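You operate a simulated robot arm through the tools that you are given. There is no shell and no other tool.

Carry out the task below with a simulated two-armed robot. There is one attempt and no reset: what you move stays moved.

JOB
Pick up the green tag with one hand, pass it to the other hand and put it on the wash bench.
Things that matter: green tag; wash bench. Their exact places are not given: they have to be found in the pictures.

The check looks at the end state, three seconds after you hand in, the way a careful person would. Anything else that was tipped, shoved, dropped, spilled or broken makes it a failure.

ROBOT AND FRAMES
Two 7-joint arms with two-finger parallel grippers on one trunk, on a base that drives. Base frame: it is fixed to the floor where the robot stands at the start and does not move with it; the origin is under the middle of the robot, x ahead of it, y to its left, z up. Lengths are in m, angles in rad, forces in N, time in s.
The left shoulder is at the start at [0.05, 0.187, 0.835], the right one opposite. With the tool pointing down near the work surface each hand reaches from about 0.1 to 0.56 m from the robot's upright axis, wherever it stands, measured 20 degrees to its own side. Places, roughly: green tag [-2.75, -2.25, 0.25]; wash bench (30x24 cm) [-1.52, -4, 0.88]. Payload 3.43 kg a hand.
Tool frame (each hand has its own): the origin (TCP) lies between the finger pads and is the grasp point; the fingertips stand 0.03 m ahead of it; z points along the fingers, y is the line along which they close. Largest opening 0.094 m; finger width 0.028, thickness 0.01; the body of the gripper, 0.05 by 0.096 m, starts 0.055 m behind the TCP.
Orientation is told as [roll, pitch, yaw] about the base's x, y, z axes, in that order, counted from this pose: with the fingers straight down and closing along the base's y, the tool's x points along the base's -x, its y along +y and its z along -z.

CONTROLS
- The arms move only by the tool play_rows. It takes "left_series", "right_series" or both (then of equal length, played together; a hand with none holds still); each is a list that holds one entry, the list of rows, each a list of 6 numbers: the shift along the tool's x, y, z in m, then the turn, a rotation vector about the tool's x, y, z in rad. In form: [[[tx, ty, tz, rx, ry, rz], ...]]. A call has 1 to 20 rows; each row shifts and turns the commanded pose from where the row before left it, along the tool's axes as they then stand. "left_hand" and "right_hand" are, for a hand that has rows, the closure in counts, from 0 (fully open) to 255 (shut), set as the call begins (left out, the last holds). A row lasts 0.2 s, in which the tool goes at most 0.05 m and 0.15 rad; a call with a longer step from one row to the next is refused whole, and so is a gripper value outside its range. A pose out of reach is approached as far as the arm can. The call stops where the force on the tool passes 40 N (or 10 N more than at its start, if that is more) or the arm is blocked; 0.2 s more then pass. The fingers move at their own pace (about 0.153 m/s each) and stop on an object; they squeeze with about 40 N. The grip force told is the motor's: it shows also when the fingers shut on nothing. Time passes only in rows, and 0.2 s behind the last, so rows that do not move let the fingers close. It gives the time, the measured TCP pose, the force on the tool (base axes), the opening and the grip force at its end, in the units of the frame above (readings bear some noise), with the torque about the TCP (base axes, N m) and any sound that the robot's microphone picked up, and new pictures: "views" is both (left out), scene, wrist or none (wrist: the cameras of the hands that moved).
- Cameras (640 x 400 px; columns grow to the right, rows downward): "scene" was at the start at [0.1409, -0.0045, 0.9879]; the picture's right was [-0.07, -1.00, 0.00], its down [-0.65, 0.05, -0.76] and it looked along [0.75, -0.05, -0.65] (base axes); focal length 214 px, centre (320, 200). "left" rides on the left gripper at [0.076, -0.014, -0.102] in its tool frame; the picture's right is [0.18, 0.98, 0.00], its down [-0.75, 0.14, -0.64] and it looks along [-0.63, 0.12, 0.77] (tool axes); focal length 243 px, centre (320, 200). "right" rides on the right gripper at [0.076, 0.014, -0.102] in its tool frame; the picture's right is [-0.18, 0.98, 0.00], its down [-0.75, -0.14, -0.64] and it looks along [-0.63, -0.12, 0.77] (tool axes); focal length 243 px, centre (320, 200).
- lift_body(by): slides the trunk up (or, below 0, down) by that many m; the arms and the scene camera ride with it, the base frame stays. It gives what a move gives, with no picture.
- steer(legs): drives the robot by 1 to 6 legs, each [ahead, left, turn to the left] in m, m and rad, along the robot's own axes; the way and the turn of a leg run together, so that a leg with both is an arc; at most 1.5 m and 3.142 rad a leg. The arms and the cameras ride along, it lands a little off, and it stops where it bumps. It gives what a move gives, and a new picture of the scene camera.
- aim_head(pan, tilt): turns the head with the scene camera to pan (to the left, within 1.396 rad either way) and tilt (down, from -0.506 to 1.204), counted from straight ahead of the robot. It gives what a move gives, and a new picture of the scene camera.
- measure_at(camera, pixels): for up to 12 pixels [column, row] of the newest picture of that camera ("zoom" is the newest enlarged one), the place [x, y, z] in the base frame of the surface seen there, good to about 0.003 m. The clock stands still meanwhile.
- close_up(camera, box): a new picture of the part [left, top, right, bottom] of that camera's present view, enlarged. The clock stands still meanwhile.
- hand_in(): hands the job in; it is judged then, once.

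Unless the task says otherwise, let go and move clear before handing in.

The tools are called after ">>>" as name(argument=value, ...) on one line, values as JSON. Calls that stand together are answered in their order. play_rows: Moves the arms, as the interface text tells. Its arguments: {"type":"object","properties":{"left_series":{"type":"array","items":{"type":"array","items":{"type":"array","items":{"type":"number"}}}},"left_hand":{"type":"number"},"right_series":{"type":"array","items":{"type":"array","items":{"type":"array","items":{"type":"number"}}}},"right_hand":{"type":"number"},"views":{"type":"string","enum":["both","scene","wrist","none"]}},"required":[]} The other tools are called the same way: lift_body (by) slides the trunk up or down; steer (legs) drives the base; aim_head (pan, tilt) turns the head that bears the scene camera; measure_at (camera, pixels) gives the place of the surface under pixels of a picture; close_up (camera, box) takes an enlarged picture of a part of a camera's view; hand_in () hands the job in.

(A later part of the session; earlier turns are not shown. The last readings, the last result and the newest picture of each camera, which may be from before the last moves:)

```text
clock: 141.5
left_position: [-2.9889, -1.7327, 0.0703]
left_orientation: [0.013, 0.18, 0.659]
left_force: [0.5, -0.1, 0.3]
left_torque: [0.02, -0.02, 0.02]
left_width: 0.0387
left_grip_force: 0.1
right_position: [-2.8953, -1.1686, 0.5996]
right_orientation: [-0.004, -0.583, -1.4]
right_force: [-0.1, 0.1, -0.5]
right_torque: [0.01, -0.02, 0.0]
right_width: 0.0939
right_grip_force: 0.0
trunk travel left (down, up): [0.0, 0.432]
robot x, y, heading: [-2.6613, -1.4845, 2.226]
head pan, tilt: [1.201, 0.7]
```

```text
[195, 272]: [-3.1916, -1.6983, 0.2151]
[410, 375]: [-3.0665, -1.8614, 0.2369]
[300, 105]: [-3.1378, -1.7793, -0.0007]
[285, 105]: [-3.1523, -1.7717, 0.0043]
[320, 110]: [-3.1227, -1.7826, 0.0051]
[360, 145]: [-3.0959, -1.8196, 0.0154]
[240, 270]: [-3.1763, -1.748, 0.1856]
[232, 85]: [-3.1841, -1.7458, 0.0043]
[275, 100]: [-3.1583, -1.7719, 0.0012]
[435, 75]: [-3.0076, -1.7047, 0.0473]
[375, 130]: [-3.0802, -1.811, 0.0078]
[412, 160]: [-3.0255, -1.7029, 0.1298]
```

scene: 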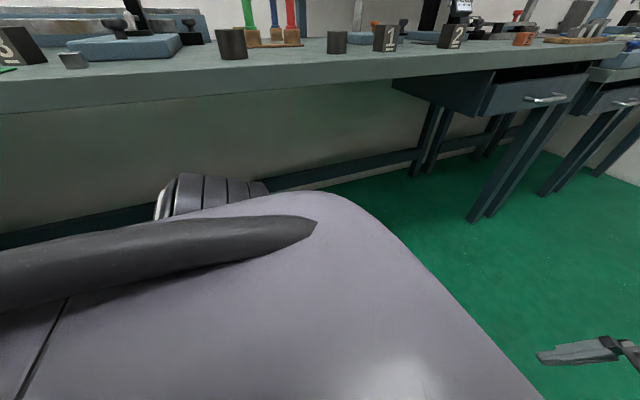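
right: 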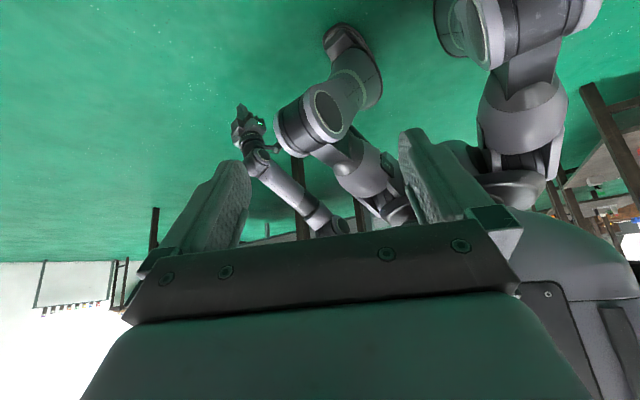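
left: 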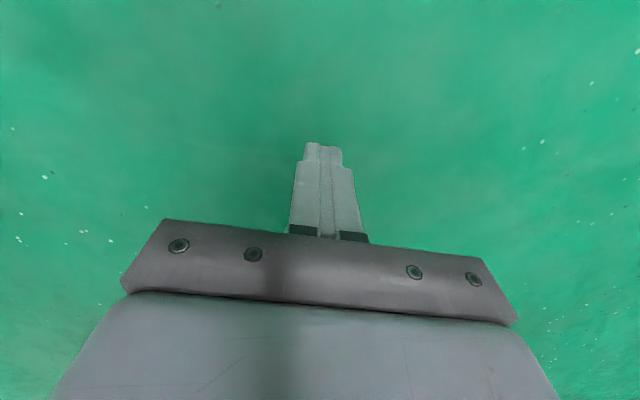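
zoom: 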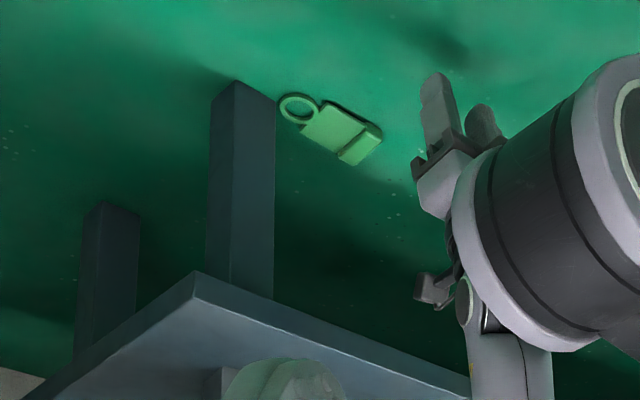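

The foot's top is at z 0.016, its near end at u -3.541, v 0.466–0.479; the shelf's lower edge is at z 0.215, u -3.562, and my camera block is at z 0.20 for TCP 0.07. I lower the hand to z 0.05, line it up with the foot, and then drive 0.115 m left so the open fingers straddle the foot.

>>> play_rows(left_series=[[[0, -0.0013, 0.01, 0, 0, -0.024], [0, -0.0013, 0.01, 0, 0, -0.024]]], views="none")

>>> steer(legs=[[0, 0.1, 0]])

>>> close_up(camera="right", box=[160, 70, 320, 170])

>>> close_up(camera="left", box=[160, 0, 480, 200])

```text
clock: 142.1
left_position: [-2.9896, -1.7354, 0.0516]
left_orientation: [0.022, 0.181, 0.708]
left_force: [-0.8, -0.4, -0.1]
left_torque: [0.04, -0.02, 0.0]
left_width: 0.0387
left_grip_force: 0.1
right_position: [-2.8964, -1.1693, 0.6008]
right_orientation: [-0.002, -0.583, -1.4]
right_force: [0.4, -0.8, -0.6]
right_torque: [0.0, 0.0, -0.02]
right_width: 0.0943
right_grip_force: 0.0
trunk travel left (down, up): [0.0, 0.432]
robot x, y, heading: [-2.6595, -1.486, 2.225]
head pan, tilt: [1.201, 0.7]
```

```text
clock: 143.6
left_position: [-3.0693, -1.7978, 0.0506]
left_orientation: [0.024, 0.177, 0.709]
left_force: [-0.1, -0.7, -0.9]
left_torque: [-0.01, -0.01, -0.01]
left_width: 0.0388
left_grip_force: 0.1
right_position: [-2.9766, -1.2302, 0.6007]
right_orientation: [-0.003, -0.582, -1.401]
right_force: [-0.1, -0.1, 0.1]
right_torque: [0.0, 0.01, 0.04]
right_width: 0.094
right_grip_force: 0.0
trunk travel left (down, up): [0.0, 0.432]
robot x, y, heading: [-2.7405, -1.5463, 2.227]
head pan, tilt: [1.201, 0.7]
```

scene: 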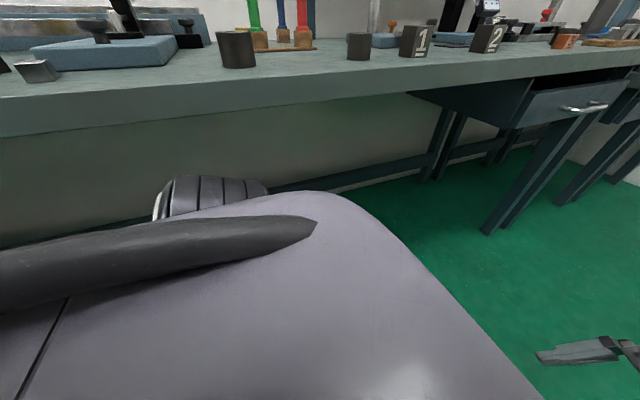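

```text
4.00 times, centred on (240, 120) of right
```

zoom: 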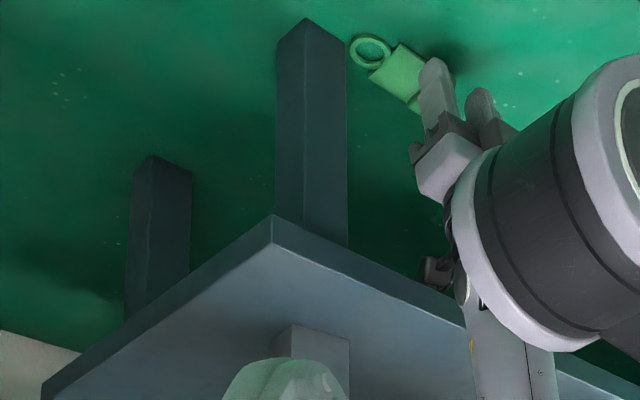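

```text
2.00 times, centred on (320, 100) of left
```

zoom: 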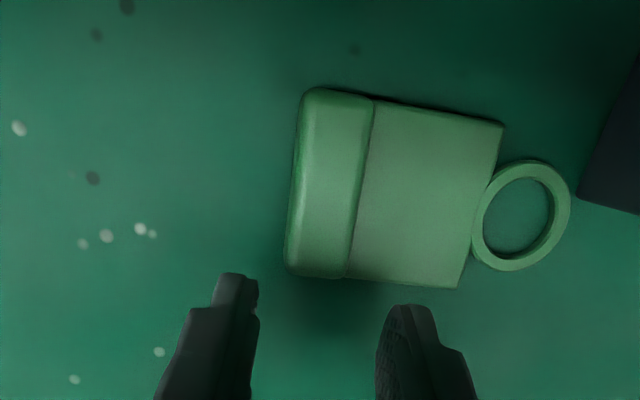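

The left camera shows the fingers straddling the foot's near end: foot between x 290 and 375 in the zoom, fingers at 258 and 378. I move 16 mm further out over it, lower about 9 mm so the tips come down beside the raised foot, and watch the force.

>>> play_rows(left_series=[[[0.0157, 0, 0.0028, 0, 0, 0], [0, 0, 0, 0, 0, 0], [-0.0008, 0, 0.0047, 0, 0, 0], [-0.0008, 0, 0.0047, 0, 0, 0], [0, 0, 0, 0, 0, 0]]], views="wrist")

```text
clock: 144.8
left_position: [-3.0815, -1.8076, 0.0419]
left_orientation: [0.024, 0.178, 0.708]
left_force: [0.7, 0.1, -0.4]
left_torque: [-0.03, -0.01, -0.01]
left_width: 0.0385
left_grip_force: 0.0
right_position: [-2.9765, -1.2291, 0.6001]
right_orientation: [-0.004, -0.582, -1.403]
right_force: [0.9, -0.4, 1.2]
right_torque: [0.02, 0.01, -0.01]
right_width: 0.0942
right_grip_force: 0.1
trunk travel left (down, up): [0.0, 0.432]
robot x, y, heading: [-2.7371, -1.5456, 2.227]
head pan, tilt: [1.201, 0.7]
```

left: 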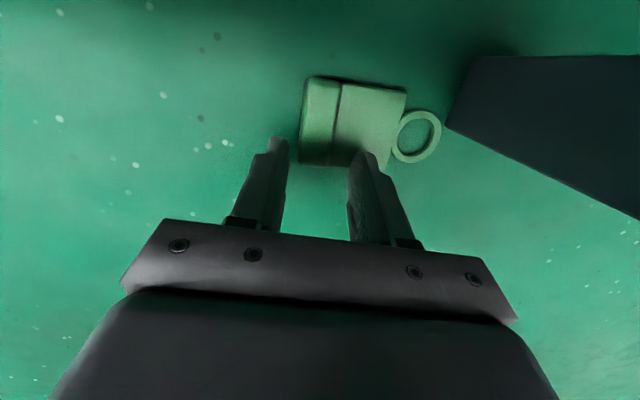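

No contact yet; the right fingertip at (365,155) overlaps the body's near edge by roughly 7 mm. I go 4 mm further out and 2 mm lower, then close gently on the foot.

>>> play_rows(left_series=[[[0.004, 0, 0.0007, 0, 0, 0], [-0.0003, 0, 0.002, 0, 0, 0], [0, 0, 0, 0, 0, 0]]], views="none")

>>> play_rows(left_series=[[[0, 0, 0, 0, 0, 0], [0, 0, 0, 0, 0, 0], [0, 0, 0, 0, 0, 0]]], left_hand=255, views="wrist")

```text
clock: 145.6
left_position: [-3.0849, -1.8107, 0.0403]
left_orientation: [0.022, 0.178, 0.709]
left_force: [1.6, 1.5, 8.0]
left_torque: [0.2, 0.0, -0.08]
left_width: 0.0385
left_grip_force: 0.1
right_position: [-2.9759, -1.2288, 0.5995]
right_orientation: [-0.006, -0.582, -1.402]
right_force: [0.1, 0.6, -0.2]
right_torque: [0.0, 0.0, 0.0]
right_width: 0.0941
right_grip_force: 0.0
trunk travel left (down, up): [0.0, 0.432]
robot x, y, heading: [-2.7433, -1.5464, 2.229]
head pan, tilt: [1.201, 0.7]
```

```text
clock: 146.4
left_position: [-3.0845, -1.8134, 0.0414]
left_orientation: [0.017, 0.183, 0.71]
left_force: [7.4, -6.1, 29.6]
left_torque: [0.04, -0.2, -0.1]
left_width: 0.0187
left_grip_force: 40.0
right_position: [-2.9753, -1.229, 0.6002]
right_orientation: [-0.005, -0.583, -1.401]
right_force: [-0.2, -0.4, 0.3]
right_torque: [0.01, 0.02, -0.02]
right_width: 0.094
right_grip_force: 0.0
trunk travel left (down, up): [0.0, 0.432]
robot x, y, heading: [-2.7422, -1.5463, 2.225]
head pan, tilt: [1.201, 0.7]
```

left: 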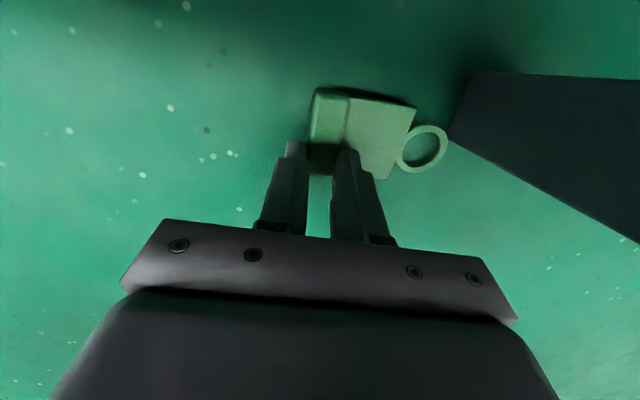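

The fingers have closed on the foot at 18.7 mm with 40 N grip. I pull gently inward, away from the shelf, 3 cm along the floor.

>>> play_rows(left_series=[[[-0.01, 0, -0.0018, 0, 0, 0], [-0.01, 0, -0.0018, 0, 0, 0], [-0.01, 0, -0.0018, 0, 0, 0]]], views="wrist")

```text
clock: 147.2
left_position: [-3.0639, -1.7907, 0.0406]
left_orientation: [0.025, 0.184, 0.709]
left_force: [-7.7, -4.3, 23.0]
left_torque: [0.05, 0.4, 0.09]
left_width: 0.0187
left_grip_force: 40.3
right_position: [-2.9755, -1.2289, 0.6007]
right_orientation: [-0.008, -0.582, -1.4]
right_force: [0.2, 0.3, 0.4]
right_torque: [0.0, 0.0, -0.01]
right_width: 0.094
right_grip_force: 0.1
trunk travel left (down, up): [0.0, 0.432]
robot x, y, heading: [-2.7413, -1.5478, 2.229]
head pan, tilt: [1.201, 0.7]
```

left: 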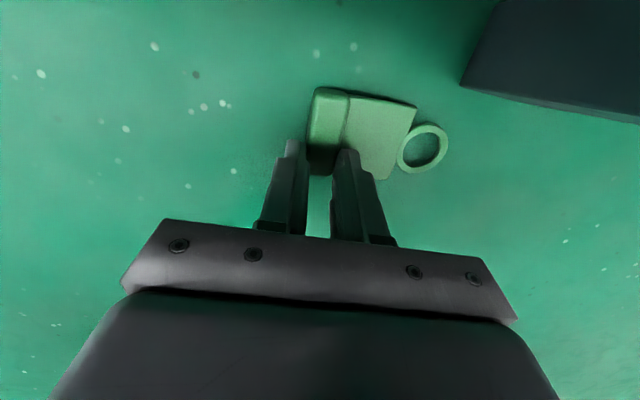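

The tag came along with the hand (the shelf leg and floor specks moved away in the picture while the tag stayed between the fingers). I now drive 0.16 m right to drag it out into the open.

>>> steer(legs=[[0, -0.16, 0]])

>>> close_up(camera="left", box=[0, 0, 640, 400])

```text
clock: 149.3
left_position: [-2.9351, -1.6932, 0.0392]
left_orientation: [0.023, 0.178, 0.708]
left_force: [-2.6, -2.9, 30.2]
left_torque: [0.21, 0.21, 0.02]
left_width: 0.0187
left_grip_force: 39.9
right_position: [-2.849, -1.1314, 0.6009]
right_orientation: [-0.007, -0.584, -1.401]
right_force: [0.0, 0.5, 0.4]
right_torque: [0.0, 0.01, 0.03]
right_width: 0.094
right_grip_force: 0.1
trunk travel left (down, up): [0.0, 0.432]
robot x, y, heading: [-2.6156, -1.4494, 2.225]
head pan, tilt: [1.201, 0.7]
```

scene: 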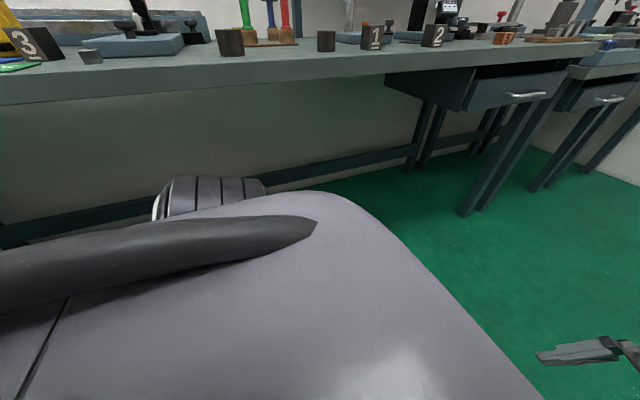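

```text
1.00 times, centred on (320, 200) of left (not enlarged: the box is as wide or as high as the picture)
```

zoom: 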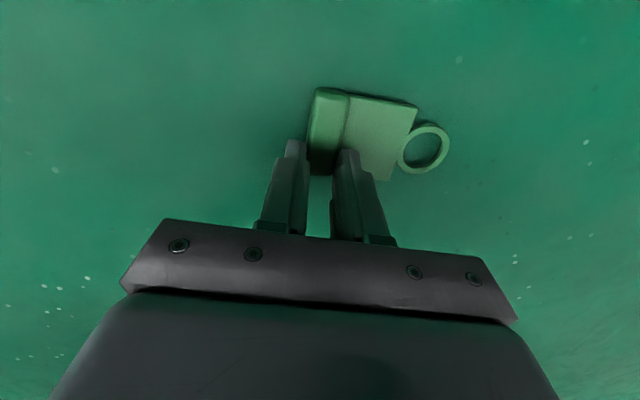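

The tag followed into the open floor (TCP now at u -3.355, shelf edge at -3.56). I open the fingers, raise the hand 5 cm, and take a measured look to regrasp it properly across its width.

>>> play_rows(left_series=[[[0, 0, 0, 0, 0, 0], [0, 0, 0, 0, 0, 0], [0, 0, -0.025, 0, 0, 0], [0, 0, -0.025, 0, 0, 0]]], left_hand=120, views="wrist")

>>> close_up(camera="right", box=[160, 60, 320, 160])

```text
clock: 150.3
left_position: [-2.9275, -1.6861, 0.0878]
left_orientation: [0.022, 0.175, 0.709]
left_force: [-0.4, -0.1, 0.5]
left_torque: [-0.01, -0.04, -0.03]
left_width: 0.0497
left_grip_force: 0.0
right_position: [-2.8491, -1.1329, 0.5998]
right_orientation: [-0.003, -0.582, -1.402]
right_force: [0.5, 0.6, -0.1]
right_torque: [-0.02, 0.0, -0.01]
right_width: 0.094
right_grip_force: 0.0
trunk travel left (down, up): [0.0, 0.432]
robot x, y, heading: [-2.6113, -1.4478, 2.232]
head pan, tilt: [1.201, 0.7]
```

left: 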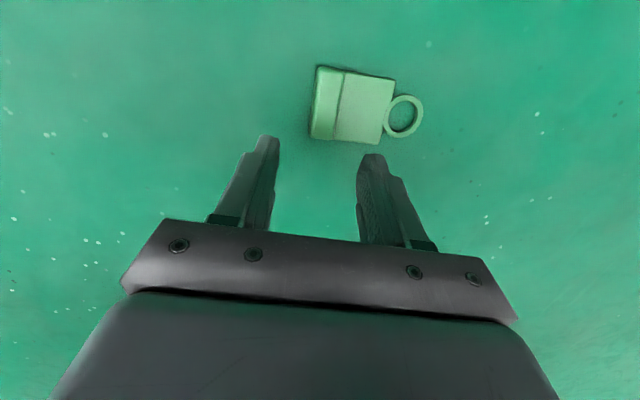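

```text
4.00 times, centred on (240, 110) of right
```

zoom: 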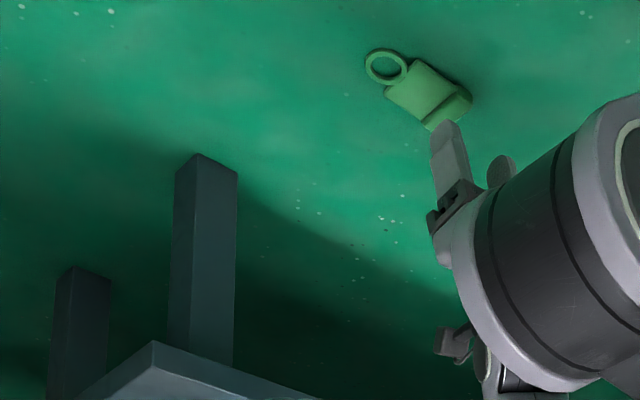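

The tag lies free, foot at (325,100) and ring at (405,117) in the left camera. I measure its corners there.

>>> measure_at(camera="left", pixels=[[320, 69], [312, 136], [342, 75], [335, 138], [393, 80], [381, 142], [362, 108], [327, 103], [420, 118], [403, 97], [398, 134], [388, 110]])

```text
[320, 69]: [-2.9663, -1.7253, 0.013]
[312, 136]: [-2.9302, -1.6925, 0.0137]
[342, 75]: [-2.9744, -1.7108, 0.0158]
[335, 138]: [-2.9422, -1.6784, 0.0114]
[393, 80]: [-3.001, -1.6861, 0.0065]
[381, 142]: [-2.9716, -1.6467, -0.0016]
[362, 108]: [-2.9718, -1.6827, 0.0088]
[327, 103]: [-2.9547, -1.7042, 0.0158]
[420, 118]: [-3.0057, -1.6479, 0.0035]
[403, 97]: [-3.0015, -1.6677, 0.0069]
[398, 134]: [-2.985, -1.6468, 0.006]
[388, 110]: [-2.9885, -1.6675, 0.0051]
```

The tag's centreline runs at 133°, body grip point about (-2.9695,-1.6864). I turn the left hand from yaw -90° to +5° relative to me so it closes across the tag's width, and level its tilt.

>>> play_rows(left_series=[[[0, 0, -0.01, 0, 0, -0.1465], [0, 0, 0, 0, 0, -0.1465], [0, 0, 0, 0, 0, -0.1465], [0, 0, 0, 0, 0, -0.1465], [0, 0, 0, 0, 0, -0.1465], [0, 0, 0, 0, 0, -0.1465], [0, 0, 0, 0, 0, -0.1465], [0, 0, 0, 0, 0, -0.1465], [0, 0, 0, 0, 0, -0.1465], [0, 0, 0, 0, 0, -0.1465], [0, 0, 0, 0, 0, -0.1465], [0, 0, 0, 0.055, 0, 0], [0, 0, 0, 0.055, 0, 0], [0, 0, 0, 0.055, 0, 0]]], left_hand=0, views="wrist")

```text
clock: 153.3
left_position: [-2.9247, -1.6864, 0.0979]
left_orientation: [0.007, -0.029, 2.316]
left_force: [-0.5, 0.0, 0.5]
left_torque: [-0.01, 0.0, 0.02]
left_width: 0.094
left_grip_force: 0.1
right_position: [-2.8485, -1.1328, 0.5997]
right_orientation: [-0.003, -0.583, -1.401]
right_force: [-0.2, -0.3, 0.0]
right_torque: [-0.01, 0.01, 0.0]
right_width: 0.0941
right_grip_force: 0.1
trunk travel left (down, up): [0.0, 0.432]
robot x, y, heading: [-2.6147, -1.4472, 2.228]
head pan, tilt: [1.201, 0.7]
```

left: 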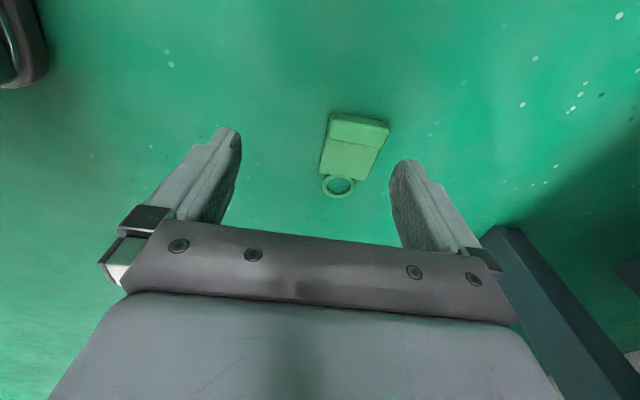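

The hand is vertical and the tag lies between the open fingers at (352,150) in the view. I re-measure its edges for the final alignment.

>>> measure_at(camera="left", pixels=[[334, 117], [386, 125], [329, 140], [382, 150], [322, 172], [370, 180], [346, 172], [355, 145], [360, 120], [338, 196], [339, 185], [325, 155], [377, 163]])

>>> close_up(camera="left", box=[280, 90, 440, 210])

```text
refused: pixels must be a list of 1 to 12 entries
```

```text
3.33 times, centred on (360, 150) of left
```

zoom: 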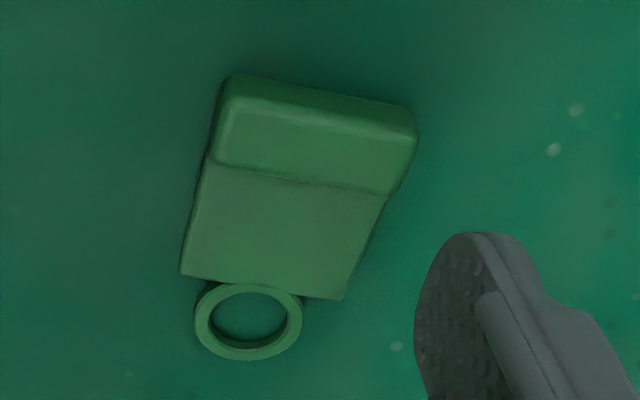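

>>> measure_at(camera="zoom", pixels=[[228, 100], [410, 135], [212, 158], [388, 192], [185, 268], [342, 292], [200, 210], [368, 240], [290, 240], [245, 350], [215, 285], [300, 95]])

```text
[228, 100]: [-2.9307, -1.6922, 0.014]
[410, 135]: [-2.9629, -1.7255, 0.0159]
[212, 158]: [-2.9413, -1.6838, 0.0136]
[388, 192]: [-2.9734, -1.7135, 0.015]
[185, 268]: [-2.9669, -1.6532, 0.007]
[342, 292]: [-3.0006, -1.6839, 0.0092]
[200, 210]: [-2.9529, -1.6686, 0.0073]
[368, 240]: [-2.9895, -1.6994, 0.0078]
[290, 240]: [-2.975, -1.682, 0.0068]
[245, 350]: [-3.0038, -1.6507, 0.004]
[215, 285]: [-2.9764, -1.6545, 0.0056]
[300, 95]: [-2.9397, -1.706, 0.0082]
```

The grip point is (-2.969,-1.686), tag width direction 41.5°. Since the arm is near full reach, I make this shift (0.027 m ahead, 0.033 m left) with the base.

>>> steer(legs=[[0.027, 0.033, 0]])

>>> close_up(camera="left", box=[0, 0, 640, 400])

```text
clock: 154.3
left_position: [-2.968, -1.6852, 0.0981]
left_orientation: [0.01, -0.03, 2.314]
left_force: [-0.2, 0.3, 0.2]
left_torque: [-0.01, 0.01, 0.03]
left_width: 0.0939
left_grip_force: 0.0
right_position: [-2.8922, -1.1313, 0.5997]
right_orientation: [-0.004, -0.584, -1.402]
right_force: [1.2, 0.2, 0.4]
right_torque: [0.01, 0.01, 0.03]
right_width: 0.0941
right_grip_force: 0.0
trunk travel left (down, up): [0.0, 0.432]
robot x, y, heading: [-2.6551, -1.4457, 2.23]
head pan, tilt: [1.201, 0.7]
```

scene: 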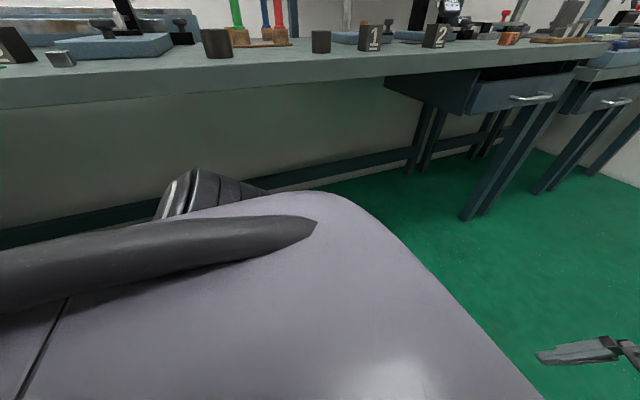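

```text
1.00 times, centred on (320, 200) of left (not enlarged: the box is as wide or as high as the picture)
```

zoom: 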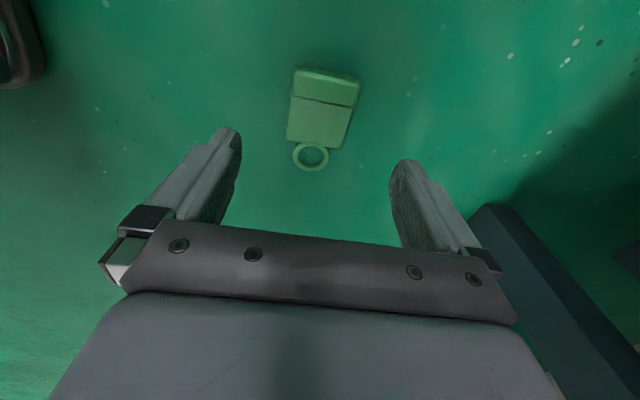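

The TCP is now within 1.5 mm of the grip point. I lower the open hand toward the floor in steps, watching the force.

>>> play_rows(left_series=[[[0, 0, 0.02, 0, 0, 0.01], [0, 0, 0.02, 0, 0, 0.01], [0, 0, 0.02, 0, 0, 0], [0, 0, 0, 0, 0, 0]]], views="wrist")

```text
clock: 155.3
left_position: [-2.9709, -1.6847, 0.0378]
left_orientation: [0.014, -0.03, 2.295]
left_force: [-0.4, 0.0, 0.0]
left_torque: [0.03, -0.02, -0.03]
left_width: 0.0939
left_grip_force: 0.1
right_position: [-2.8925, -1.1316, 0.5996]
right_orientation: [-0.004, -0.583, -1.401]
right_force: [0.3, 0.1, 0.2]
right_torque: [0.01, -0.01, 0.0]
right_width: 0.0938
right_grip_force: 0.2
trunk travel left (down, up): [0.0, 0.432]
robot x, y, heading: [-2.6567, -1.4496, 2.227]
head pan, tilt: [1.201, 0.7]
```

left: 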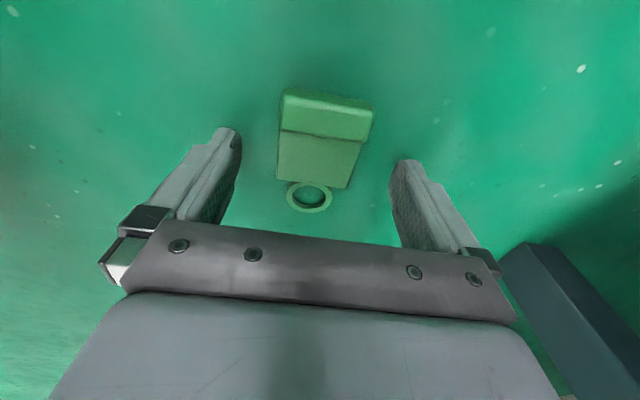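

The tag (280–372 wide in the picture) lies centred between the fingers, tips about 8 mm above the floor. I lower 6 mm more, checking for floor contact.

>>> play_rows(left_series=[[[0, 0, 0.003, 0, 0, 0], [0, 0, 0.003, 0, 0, 0], [0, 0, 0, 0, 0, 0]]], views="none")

```text
clock: 156.1
left_position: [-2.9704, -1.6856, 0.0333]
left_orientation: [0.013, -0.029, 2.295]
left_force: [1.4, 1.0, 0.5]
left_torque: [0.04, 0.03, -0.02]
left_width: 0.0942
left_grip_force: 0.1
right_position: [-2.8924, -1.132, 0.5991]
right_orientation: [-0.003, -0.582, -1.402]
right_force: [-0.8, -0.1, -0.4]
right_torque: [0.04, 0.0, 0.0]
right_width: 0.0942
right_grip_force: 0.1
trunk travel left (down, up): [0.0, 0.432]
robot x, y, heading: [-2.6571, -1.4495, 2.228]
head pan, tilt: [1.201, 0.7]
```

No contact yet at z 0.033. I go down another 2 mm and close the hand across the tag's width.

>>> play_rows(left_series=[[[0, 0, 0.002, 0, 0, 0], [0, 0, 0, 0, 0, 0]]], views="none")

>>> play_rows(left_series=[[[0, 0, 0, 0, 0, 0], [0, 0, 0, 0, 0, 0], [0, 0, 0, 0, 0, 0], [0, 0, 0, 0, 0, 0]]], left_hand=255, views="wrist")

```text
clock: 156.7
left_position: [-2.9697, -1.6857, 0.0318]
left_orientation: [0.013, -0.028, 2.292]
left_force: [4.6, -0.2, 15.5]
left_torque: [0.41, -0.82, -0.03]
left_width: 0.0938
left_grip_force: 0.0
right_position: [-2.8921, -1.1325, 0.601]
right_orientation: [-0.005, -0.583, -1.401]
right_force: [-0.4, 0.3, -0.1]
right_torque: [0.0, -0.03, 0.04]
right_width: 0.0941
right_grip_force: 0.1
trunk travel left (down, up): [0.0, 0.432]
robot x, y, heading: [-2.6536, -1.4508, 2.223]
head pan, tilt: [1.201, 0.7]
```

```text
clock: 157.7
left_position: [-2.9693, -1.683, 0.03]
left_orientation: [0.009, -0.03, 2.298]
left_force: [9.4, 12.3, 26.7]
left_torque: [0.6, -1.13, 0.27]
left_width: 0.0486
left_grip_force: 40.5
right_position: [-2.8923, -1.1311, 0.6009]
right_orientation: [-0.005, -0.584, -1.4]
right_force: [-0.3, -0.1, -1.1]
right_torque: [-0.03, 0.0, 0.04]
right_width: 0.0938
right_grip_force: 0.0
trunk travel left (down, up): [0.0, 0.432]
robot x, y, heading: [-2.6523, -1.4465, 2.228]
head pan, tilt: [1.201, 0.7]
```

left: 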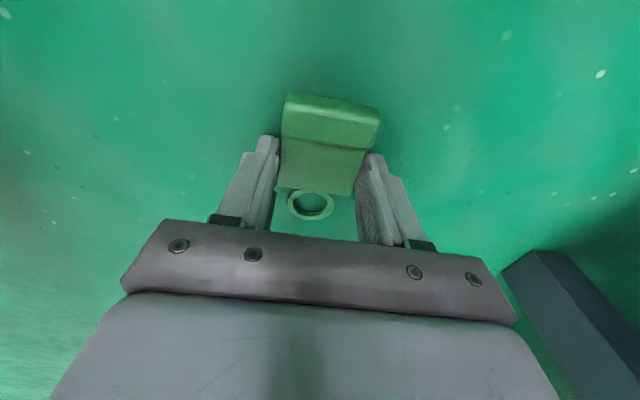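

The hand has closed on the tag's full width: 48.6 mm at 40 N. I lift slowly 6 cm and check it is still held.

>>> play_rows(left_series=[[[0, 0, -0.005, 0, 0, 0], [0, 0, -0.008, 0, 0, 0], [0, 0, -0.01, 0, 0, 0], [0, 0, -0.012, 0, 0, 0], [0, 0, -0.015, 0, 0, 0], [0, 0, -0.01, 0, 0, 0]]], views="wrist")

```text
clock: 159.1
left_position: [-2.9688, -1.6846, 0.089]
left_orientation: [0.013, -0.03, 2.293]
left_force: [0.2, -0.2, 0.1]
left_torque: [0.05, 0.01, 0.02]
left_width: 0.0488
left_grip_force: 40.2
left hand out of reach, approached as far as the arm can: row 2, 3
right_position: [-2.8921, -1.1322, 0.5998]
right_orientation: [-0.004, -0.582, -1.401]
right_force: [0.6, -0.1, -0.3]
right_torque: [-0.02, -0.01, 0.03]
right_width: 0.0939
right_grip_force: 0.1
trunk travel left (down, up): [0.0, 0.432]
robot x, y, heading: [-2.6581, -1.4522, 2.224]
head pan, tilt: [1.201, 0.7]
```

left: 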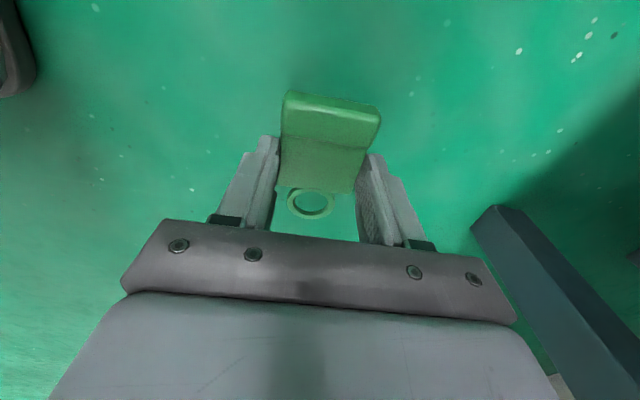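

The tag is off the floor and held (48.8 mm, 40 N). I bring the arm up along my side and round to the front, keeping the hand level.

>>> play_rows(left_series=[[[0, 0.0075, -0.0275, 0, 0, 0], [0, 0.0075, -0.0275, 0, 0, 0], [0, 0.0075, -0.0275, 0, 0, 0], [0, 0.0075, -0.0275, 0, 0, 0], [-0.0325, 0.0075, -0.0125, 0, 0, 0], [-0.0325, 0.0075, -0.0125, 0, 0, 0], [-0.0325, 0.0075, -0.0125, 0, 0, 0], [-0.0325, 0.0075, -0.0125, 0, 0, 0]]], views="wrist")

```text
clock: 160.9
left_position: [-3.096, -1.6314, 0.2541]
left_orientation: [0.011, -0.029, 2.296]
left_force: [-0.2, -1.1, -0.9]
left_torque: [0.01, 0.0, -0.02]
left_width: 0.0485
left_grip_force: 40.1
right_position: [-2.8921, -1.1314, 0.5998]
right_orientation: [-0.003, -0.582, -1.403]
right_force: [0.1, 0.2, -0.5]
right_torque: [0.04, -0.02, 0.01]
right_width: 0.0942
right_grip_force: 0.1
trunk travel left (down, up): [0.0, 0.432]
robot x, y, heading: [-2.6529, -1.4445, 2.221]
head pan, tilt: [1.201, 0.7]
```

left: 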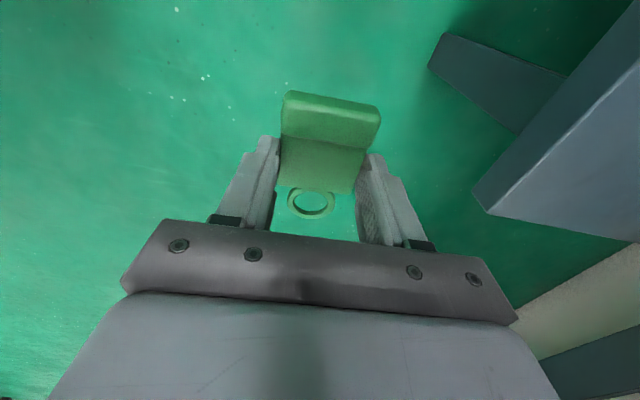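

The tag sits unchanged between the fingers, no creep visible. I continue forward and inward to the front of me.

>>> play_rows(left_series=[[[-0.0386, -0.0186, -0.007, 0, 0, 0], [-0.0386, -0.0186, -0.007, 0, 0, 0], [-0.0386, -0.0186, -0.007, 0, 0, 0], [-0.0386, -0.0186, -0.007, 0, 0, 0], [-0.0386, -0.0186, -0.007, 0, 0, 0], [-0.0386, -0.0186, -0.007, 0, 0, 0], [-0.0386, -0.0186, -0.007, 0, 0, 0]]], views="both")

```text
clock: 162.5
left_position: [-3.1749, -1.3427, 0.3114]
left_orientation: [0.012, -0.028, 2.296]
left_force: [-0.1, -0.9, -0.6]
left_torque: [0.03, 0.03, -0.01]
left_width: 0.0486
left_grip_force: 40.0
right_position: [-2.8909, -1.1322, 0.6004]
right_orientation: [-0.003, -0.581, -1.401]
right_force: [0.2, -0.1, 0.8]
right_torque: [-0.01, -0.01, -0.03]
right_width: 0.0937
right_grip_force: 0.1
trunk travel left (down, up): [0.0, 0.432]
robot x, y, heading: [-2.6562, -1.4478, 2.229]
head pan, tilt: [1.201, 0.7]
```

scene: 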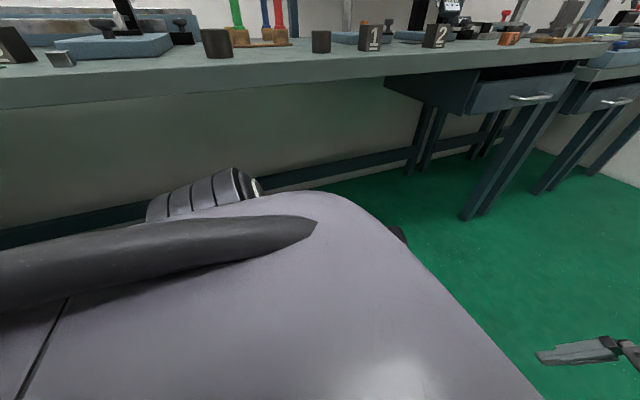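
left: 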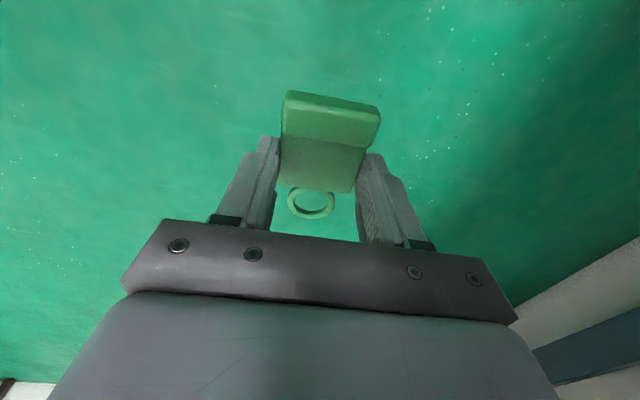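

The tag is steadily held in front of me at z 0.31. I check how it sits in the fingers and then raise the trunk for the handover.

>>> measure_at(camera="left", pixels=[[330, 100], [330, 125], [322, 150], [318, 180], [297, 150], [350, 165], [310, 216], [292, 195], [331, 205], [340, 190]])

>>> lift_body(by=0.3)

```text
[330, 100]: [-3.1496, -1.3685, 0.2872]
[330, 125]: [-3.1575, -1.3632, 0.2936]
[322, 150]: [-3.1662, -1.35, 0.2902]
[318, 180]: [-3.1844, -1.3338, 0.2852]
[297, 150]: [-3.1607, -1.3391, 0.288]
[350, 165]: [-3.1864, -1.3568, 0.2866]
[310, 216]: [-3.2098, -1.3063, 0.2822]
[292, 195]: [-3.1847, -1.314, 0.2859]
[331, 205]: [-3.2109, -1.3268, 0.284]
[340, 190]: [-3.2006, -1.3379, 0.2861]
```

```text
clock: 165.5
left_position: [-3.1758, -1.3421, 0.6093]
left_orientation: [0.01, -0.03, 2.294]
left_force: [0.1, -0.9, -1.0]
left_torque: [-0.03, 0.01, -0.01]
left_width: 0.0488
left_grip_force: 40.2
right_position: [-2.8911, -1.132, 0.901]
right_orientation: [-0.004, -0.583, -1.4]
right_force: [-0.4, 0.0, -0.3]
right_torque: [-0.03, -0.01, -0.01]
right_width: 0.094
right_grip_force: 0.1
trunk travel left (down, up): [-0.3, 0.132]
robot x, y, heading: [-2.6541, -1.4499, 2.227]
head pan, tilt: [1.201, 0.7]
```

The tag's top face lies about 23 mm ahead of the TCP, well inside the fingertips, with the ring leaning about 7° away. Now I raise the left hand and pitch it to point forward (so the tag stands upright, ring up), while the right hand moves out to the right and turns fingers-down with yaw +90°.

>>> play_rows(left_series=[[[0, 0, -0.038, 0, 0, 0], [0, 0, -0.038, 0, 0, 0], [0, 0, -0.038, 0, 0, 0], [0, 0, -0.038, 0, 0, 0], [0, 0, -0.038, 0, 0, 0], [0, 0, 0, 0, -0.13, 0], [0, 0, 0, 0, -0.13, 0], [0, 0, 0, 0, -0.13, 0], [0, 0, 0, 0, -0.13, 0], [0, 0, 0, 0, -0.13, 0], [0, 0, 0, 0, -0.13, 0], [0, 0, 0, 0, -0.13, 0], [0, 0, 0, 0, -0.13, 0], [0, 0, 0, 0, -0.13, 0], [0, 0, 0, 0, -0.13, 0], [0, 0, 0, 0, -0.13, 0], [0, 0, 0, 0, -0.13, 0]]], right_series=[[[0.0157, 0.0353, -0.0103, 0, 0, 0], [0.0157, 0.0353, -0.0103, 0, 0, 0], [0.0157, 0.0353, -0.0103, 0, 0, 0], [0.0157, 0.0353, -0.0103, 0, 0, 0], [0.0157, 0.0353, -0.0103, 0, 0, 0], [0, 0, 0, 0, 0.1458, 0], [0, 0, 0, 0, 0.1458, 0], [0, 0, 0, 0, 0.1458, 0], [0, 0, 0, 0, 0.1458, 0], [0, 0, 0, 0, 0, 0.1354], [0, 0, 0, 0, 0, 0.1354], [0, 0, 0, 0, 0, 0.1354], [0, 0, 0, 0, 0, 0.1354], [0, 0, 0, 0, 0, 0.1354], [0, 0, 0, 0, 0, 0.1354], [0, 0, 0, 0, 0, 0.1354], [0, 0, 0, 0, 0, 0.1354]]], right_hand=0, left_hand=255, views="both")

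```text
clock: 169.1
left_position: [-3.1706, -1.3464, 0.7991]
left_orientation: [2.573, -1.546, -0.277]
left_force: [-0.1, 0.3, -0.5]
left_torque: [-0.02, 0.0, -0.02]
left_width: 0.0487
left_grip_force: 39.9
right_position: [-2.7334, -1.0101, 0.8991]
right_orientation: [-0.001, -0.002, -2.49]
right_force: [0.5, -0.6, 0.7]
right_torque: [0.0, 0.03, 0.01]
right_width: 0.0939
right_grip_force: 0.0
trunk travel left (down, up): [-0.3, 0.132]
robot x, y, heading: [-2.656, -1.4459, 2.228]
head pan, tilt: [1.201, 0.7]
```

scene: 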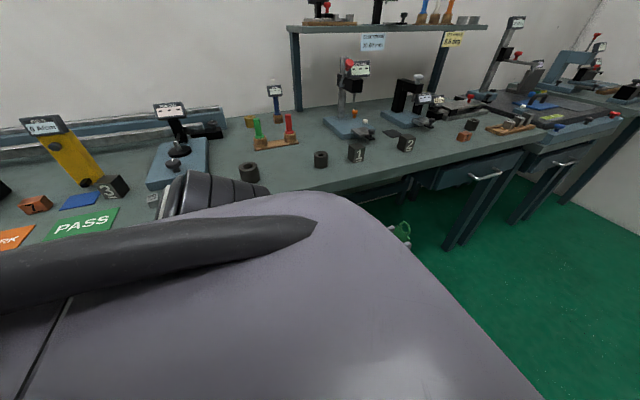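
right: 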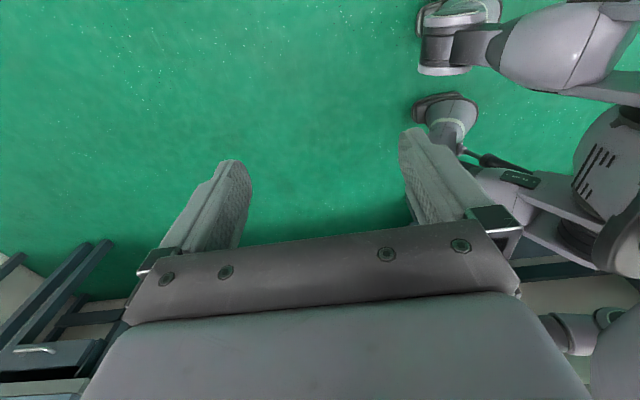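
left: 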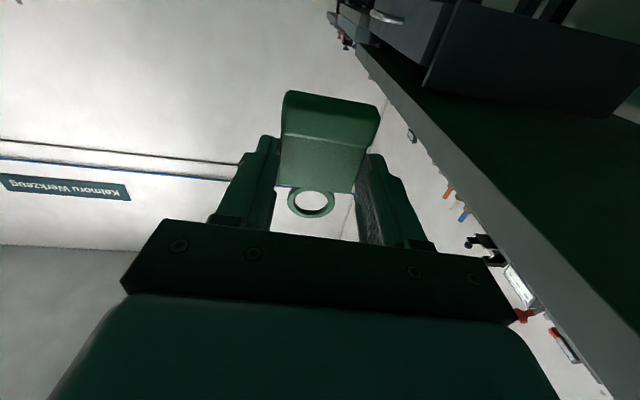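

The tag stands upright in the left hand (ring down in its upside-down picture, at (310,200)), still 48.7 mm. I bring the left hand to the middle in front of me.

>>> play_rows(left_series=[[[0, -0.0431, 0.0014, 0, 0, 0], [0, -0.0431, 0.0014, 0, 0, 0], [0, -0.0431, 0.0014, 0, 0, 0], [0, -0.0431, 0.0014, 0, 0, 0], [0, -0.0431, 0.0014, 0, 0, 0], [0, -0.0431, 0.0014, 0, 0, 0], [0, -0.0431, 0.0014, 0, 0, 0]]], views="wrist")

>>> aim_head(pan=0.0, tilt=0.6)

>>> close_up(camera="right", box=[0, 0, 640, 400])

```text
clock: 170.0
left_position: [-3.0759, -1.2552, 0.7934]
left_orientation: [1.741, -1.354, 0.457]
left_force: [-0.2, 0.2, 0.6]
left_torque: [0.02, -0.01, 0.0]
left_width: 0.0485
left_grip_force: 39.5
right_position: [-2.7342, -1.0104, 0.8998]
right_orientation: [-0.001, -0.003, -2.487]
right_force: [-0.3, -0.7, -0.3]
right_torque: [-0.03, -0.03, -0.02]
right_width: 0.0941
right_grip_force: 0.1
trunk travel left (down, up): [-0.3, 0.132]
robot x, y, heading: [-2.6522, -1.4472, 2.229]
head pan, tilt: [1.201, 0.7]
stopped in row 4 (left hand): the arm was blocked; the commanded pose is now the measured one
```

left: 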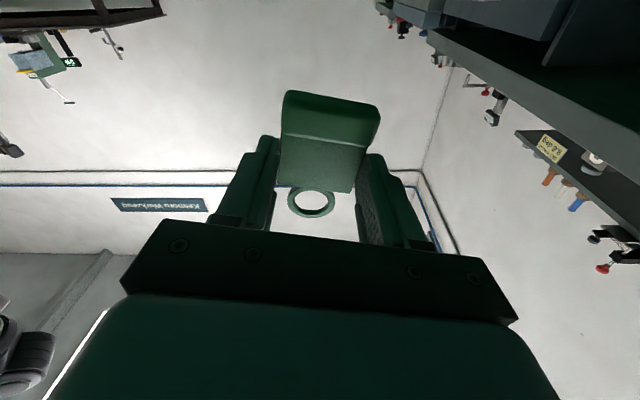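

```text
clock: 171.4
left_position: [-3.0746, -1.2544, 0.7941]
left_orientation: [1.742, -1.355, 0.456]
left_force: [-0.1, -0.7, -0.6]
left_torque: [-0.01, 0.02, 0.0]
left_width: 0.0487
left_grip_force: 40.0
right_position: [-2.7334, -1.0106, 0.9002]
right_orientation: [-0.002, -0.003, -2.489]
right_force: [0.3, -0.5, -0.4]
right_torque: [0.01, -0.01, 0.03]
right_width: 0.0938
right_grip_force: 0.0
trunk travel left (down, up): [-0.3, 0.132]
robot x, y, heading: [-2.6565, -1.4502, 2.231]
head pan, tilt: [0.0, 0.6]
```

scene: 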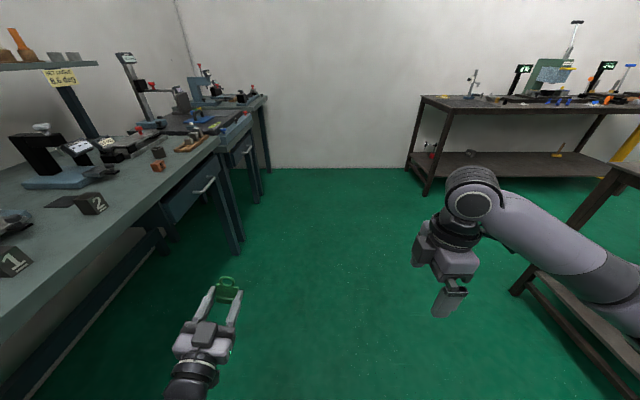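

```text
1.00 times, centred on (320, 200) of right (not enlarged: the box is as wide or as high as the picture)
```

zoom: 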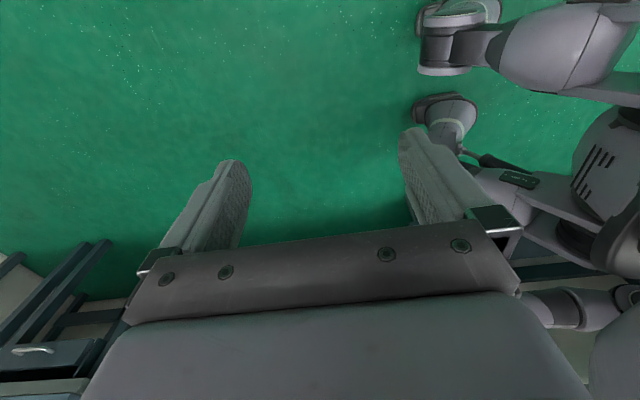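

The left arm cannot go further inward while pointing straight ahead (blocked at Y 0.21, hand rolled 12°). Pointing it forward-right is more natural, so I turn the left hand 45° to the right and level it, with the tag still held at 48.7 mm.

>>> play_rows(left_series=[[[0, 0, 0, 0.1227, -0.0266, -0.0436], [0, 0, 0, 0.1227, -0.0266, -0.0436], [0, -0.01, 0, 0.1227, -0.0266, -0.0436], [0, -0.015, 0, 0.1227, -0.0266, -0.0436], [0, -0.015, 0, 0.1227, -0.0266, -0.0436], [0, -0.015, 0, 0.1227, -0.0266, -0.0436]]], views="both")

```text
clock: 172.8
left_position: [-3.0213, -1.2451, 0.7914]
left_orientation: [-3.131, -1.449, -1.709]
left_force: [0.7, 0.3, -0.1]
left_torque: [-0.01, -0.05, -0.02]
left_width: 0.0486
left_grip_force: 40.3
right_position: [-2.7326, -1.0086, 0.8995]
right_orientation: [-0.001, -0.004, -2.487]
right_force: [-0.4, 0.2, 0.6]
right_torque: [0.02, 0.02, -0.02]
right_width: 0.0941
right_grip_force: 0.1
trunk travel left (down, up): [-0.3, 0.132]
robot x, y, heading: [-2.6572, -1.4506, 2.225]
head pan, tilt: [0.0, 0.6]
```

scene: 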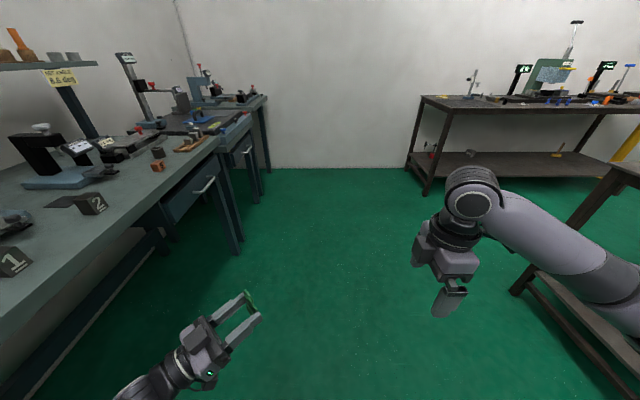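
left: 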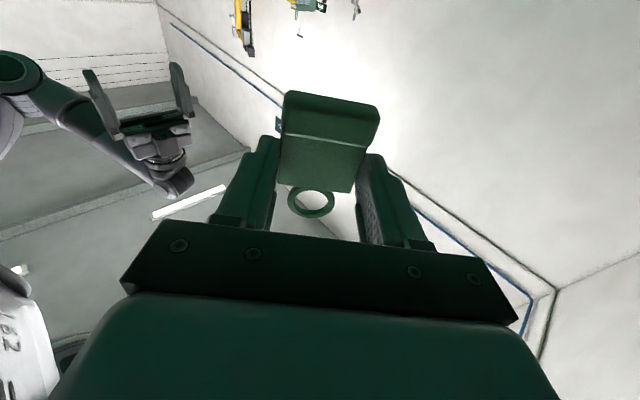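

The left hand now points forward-right with the tag upright; in the scene it is at (248,303). I zoom in on the tag and measure it.

>>> close_up(camera="scene", box=[195, 275, 291, 335])

```text
6.67 times, centred on (243, 305) of scene
```

zoom: 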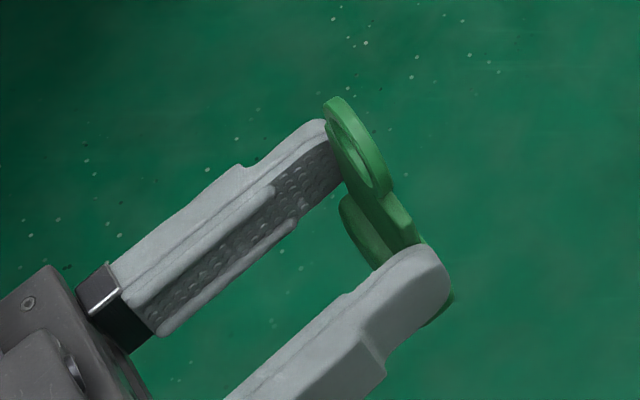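

The tag hangs upright at the very tips of the left fingers, ring on top. I measure ring and body points.

>>> measure_at(camera="zoom", pixels=[[334, 105], [345, 110], [380, 180], [385, 195], [330, 125], [365, 190], [400, 215], [415, 238], [345, 205], [375, 260], [360, 220], [350, 130]])

```text
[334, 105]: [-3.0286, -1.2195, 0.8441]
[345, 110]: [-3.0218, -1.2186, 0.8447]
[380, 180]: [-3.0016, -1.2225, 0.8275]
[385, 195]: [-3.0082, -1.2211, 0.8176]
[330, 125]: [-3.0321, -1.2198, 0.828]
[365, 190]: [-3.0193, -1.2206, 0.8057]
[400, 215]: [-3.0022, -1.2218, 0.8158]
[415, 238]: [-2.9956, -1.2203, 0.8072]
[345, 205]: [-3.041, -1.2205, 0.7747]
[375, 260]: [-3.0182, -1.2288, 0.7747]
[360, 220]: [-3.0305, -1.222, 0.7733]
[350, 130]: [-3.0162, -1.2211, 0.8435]
```

The ring top is at z 0.845, the tag's mid-plane near (-3.018,-1.217) facing about 84°. I raise the right hand, turn it to match, half-open its fingers, and bring it above the ring.

>>> play_rows(right_series=[[[0, 0, -0.006, 0, 0, 0.1265], [0, 0, -0.006, 0, 0, 0.1265], [0, 0, -0.006, 0, 0, 0.1265], [0, 0, -0.006, 0, 0, 0.1265], [0, 0, -0.006, 0, 0, 0.1265], [0, 0, -0.006, 0, 0, 0.1265], [-0.0328, 0.0296, 0, 0, 0, 0], [-0.0328, 0.0296, 0, 0, 0, 0], [-0.0328, 0.0296, 0, 0, 0, 0], [-0.0328, 0.0296, 0, 0, 0, 0], [-0.0328, 0.0296, 0, 0, 0, 0], [-0.0328, 0.0296, 0, 0, 0, 0]]], right_hand=120, views="both")

```text
clock: 175.4
left_position: [-3.0211, -1.2462, 0.7905]
left_orientation: [-3.139, -1.45, -1.699]
left_force: [-0.5, 0.2, 0.2]
left_torque: [-0.02, 0.03, 0.02]
left_width: 0.0484
left_grip_force: 40.0
right_position: [-2.9487, -1.1649, 0.9354]
right_orientation: [0.001, -0.003, 3.037]
right_force: [0.9, -0.9, -0.3]
right_torque: [-0.01, -0.03, 0.02]
right_width: 0.0498
right_grip_force: 0.0
trunk travel left (down, up): [-0.3, 0.132]
robot x, y, heading: [-2.6547, -1.4465, 2.23]
head pan, tilt: [0.0, 0.6]
```

scene: 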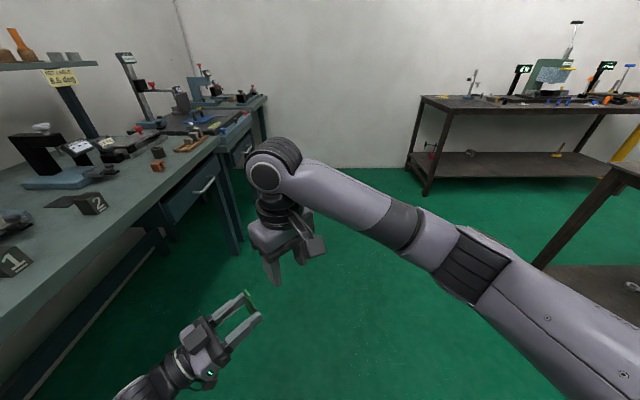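
right: 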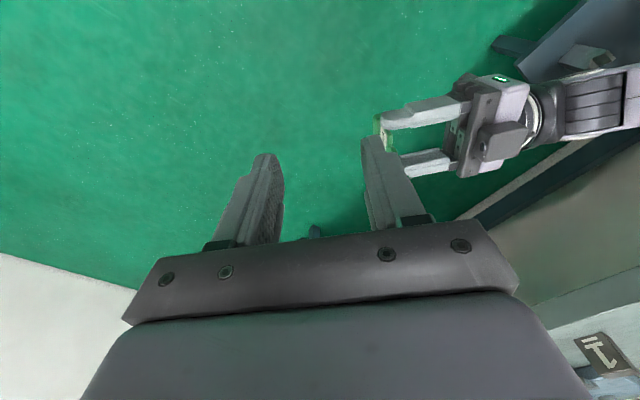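

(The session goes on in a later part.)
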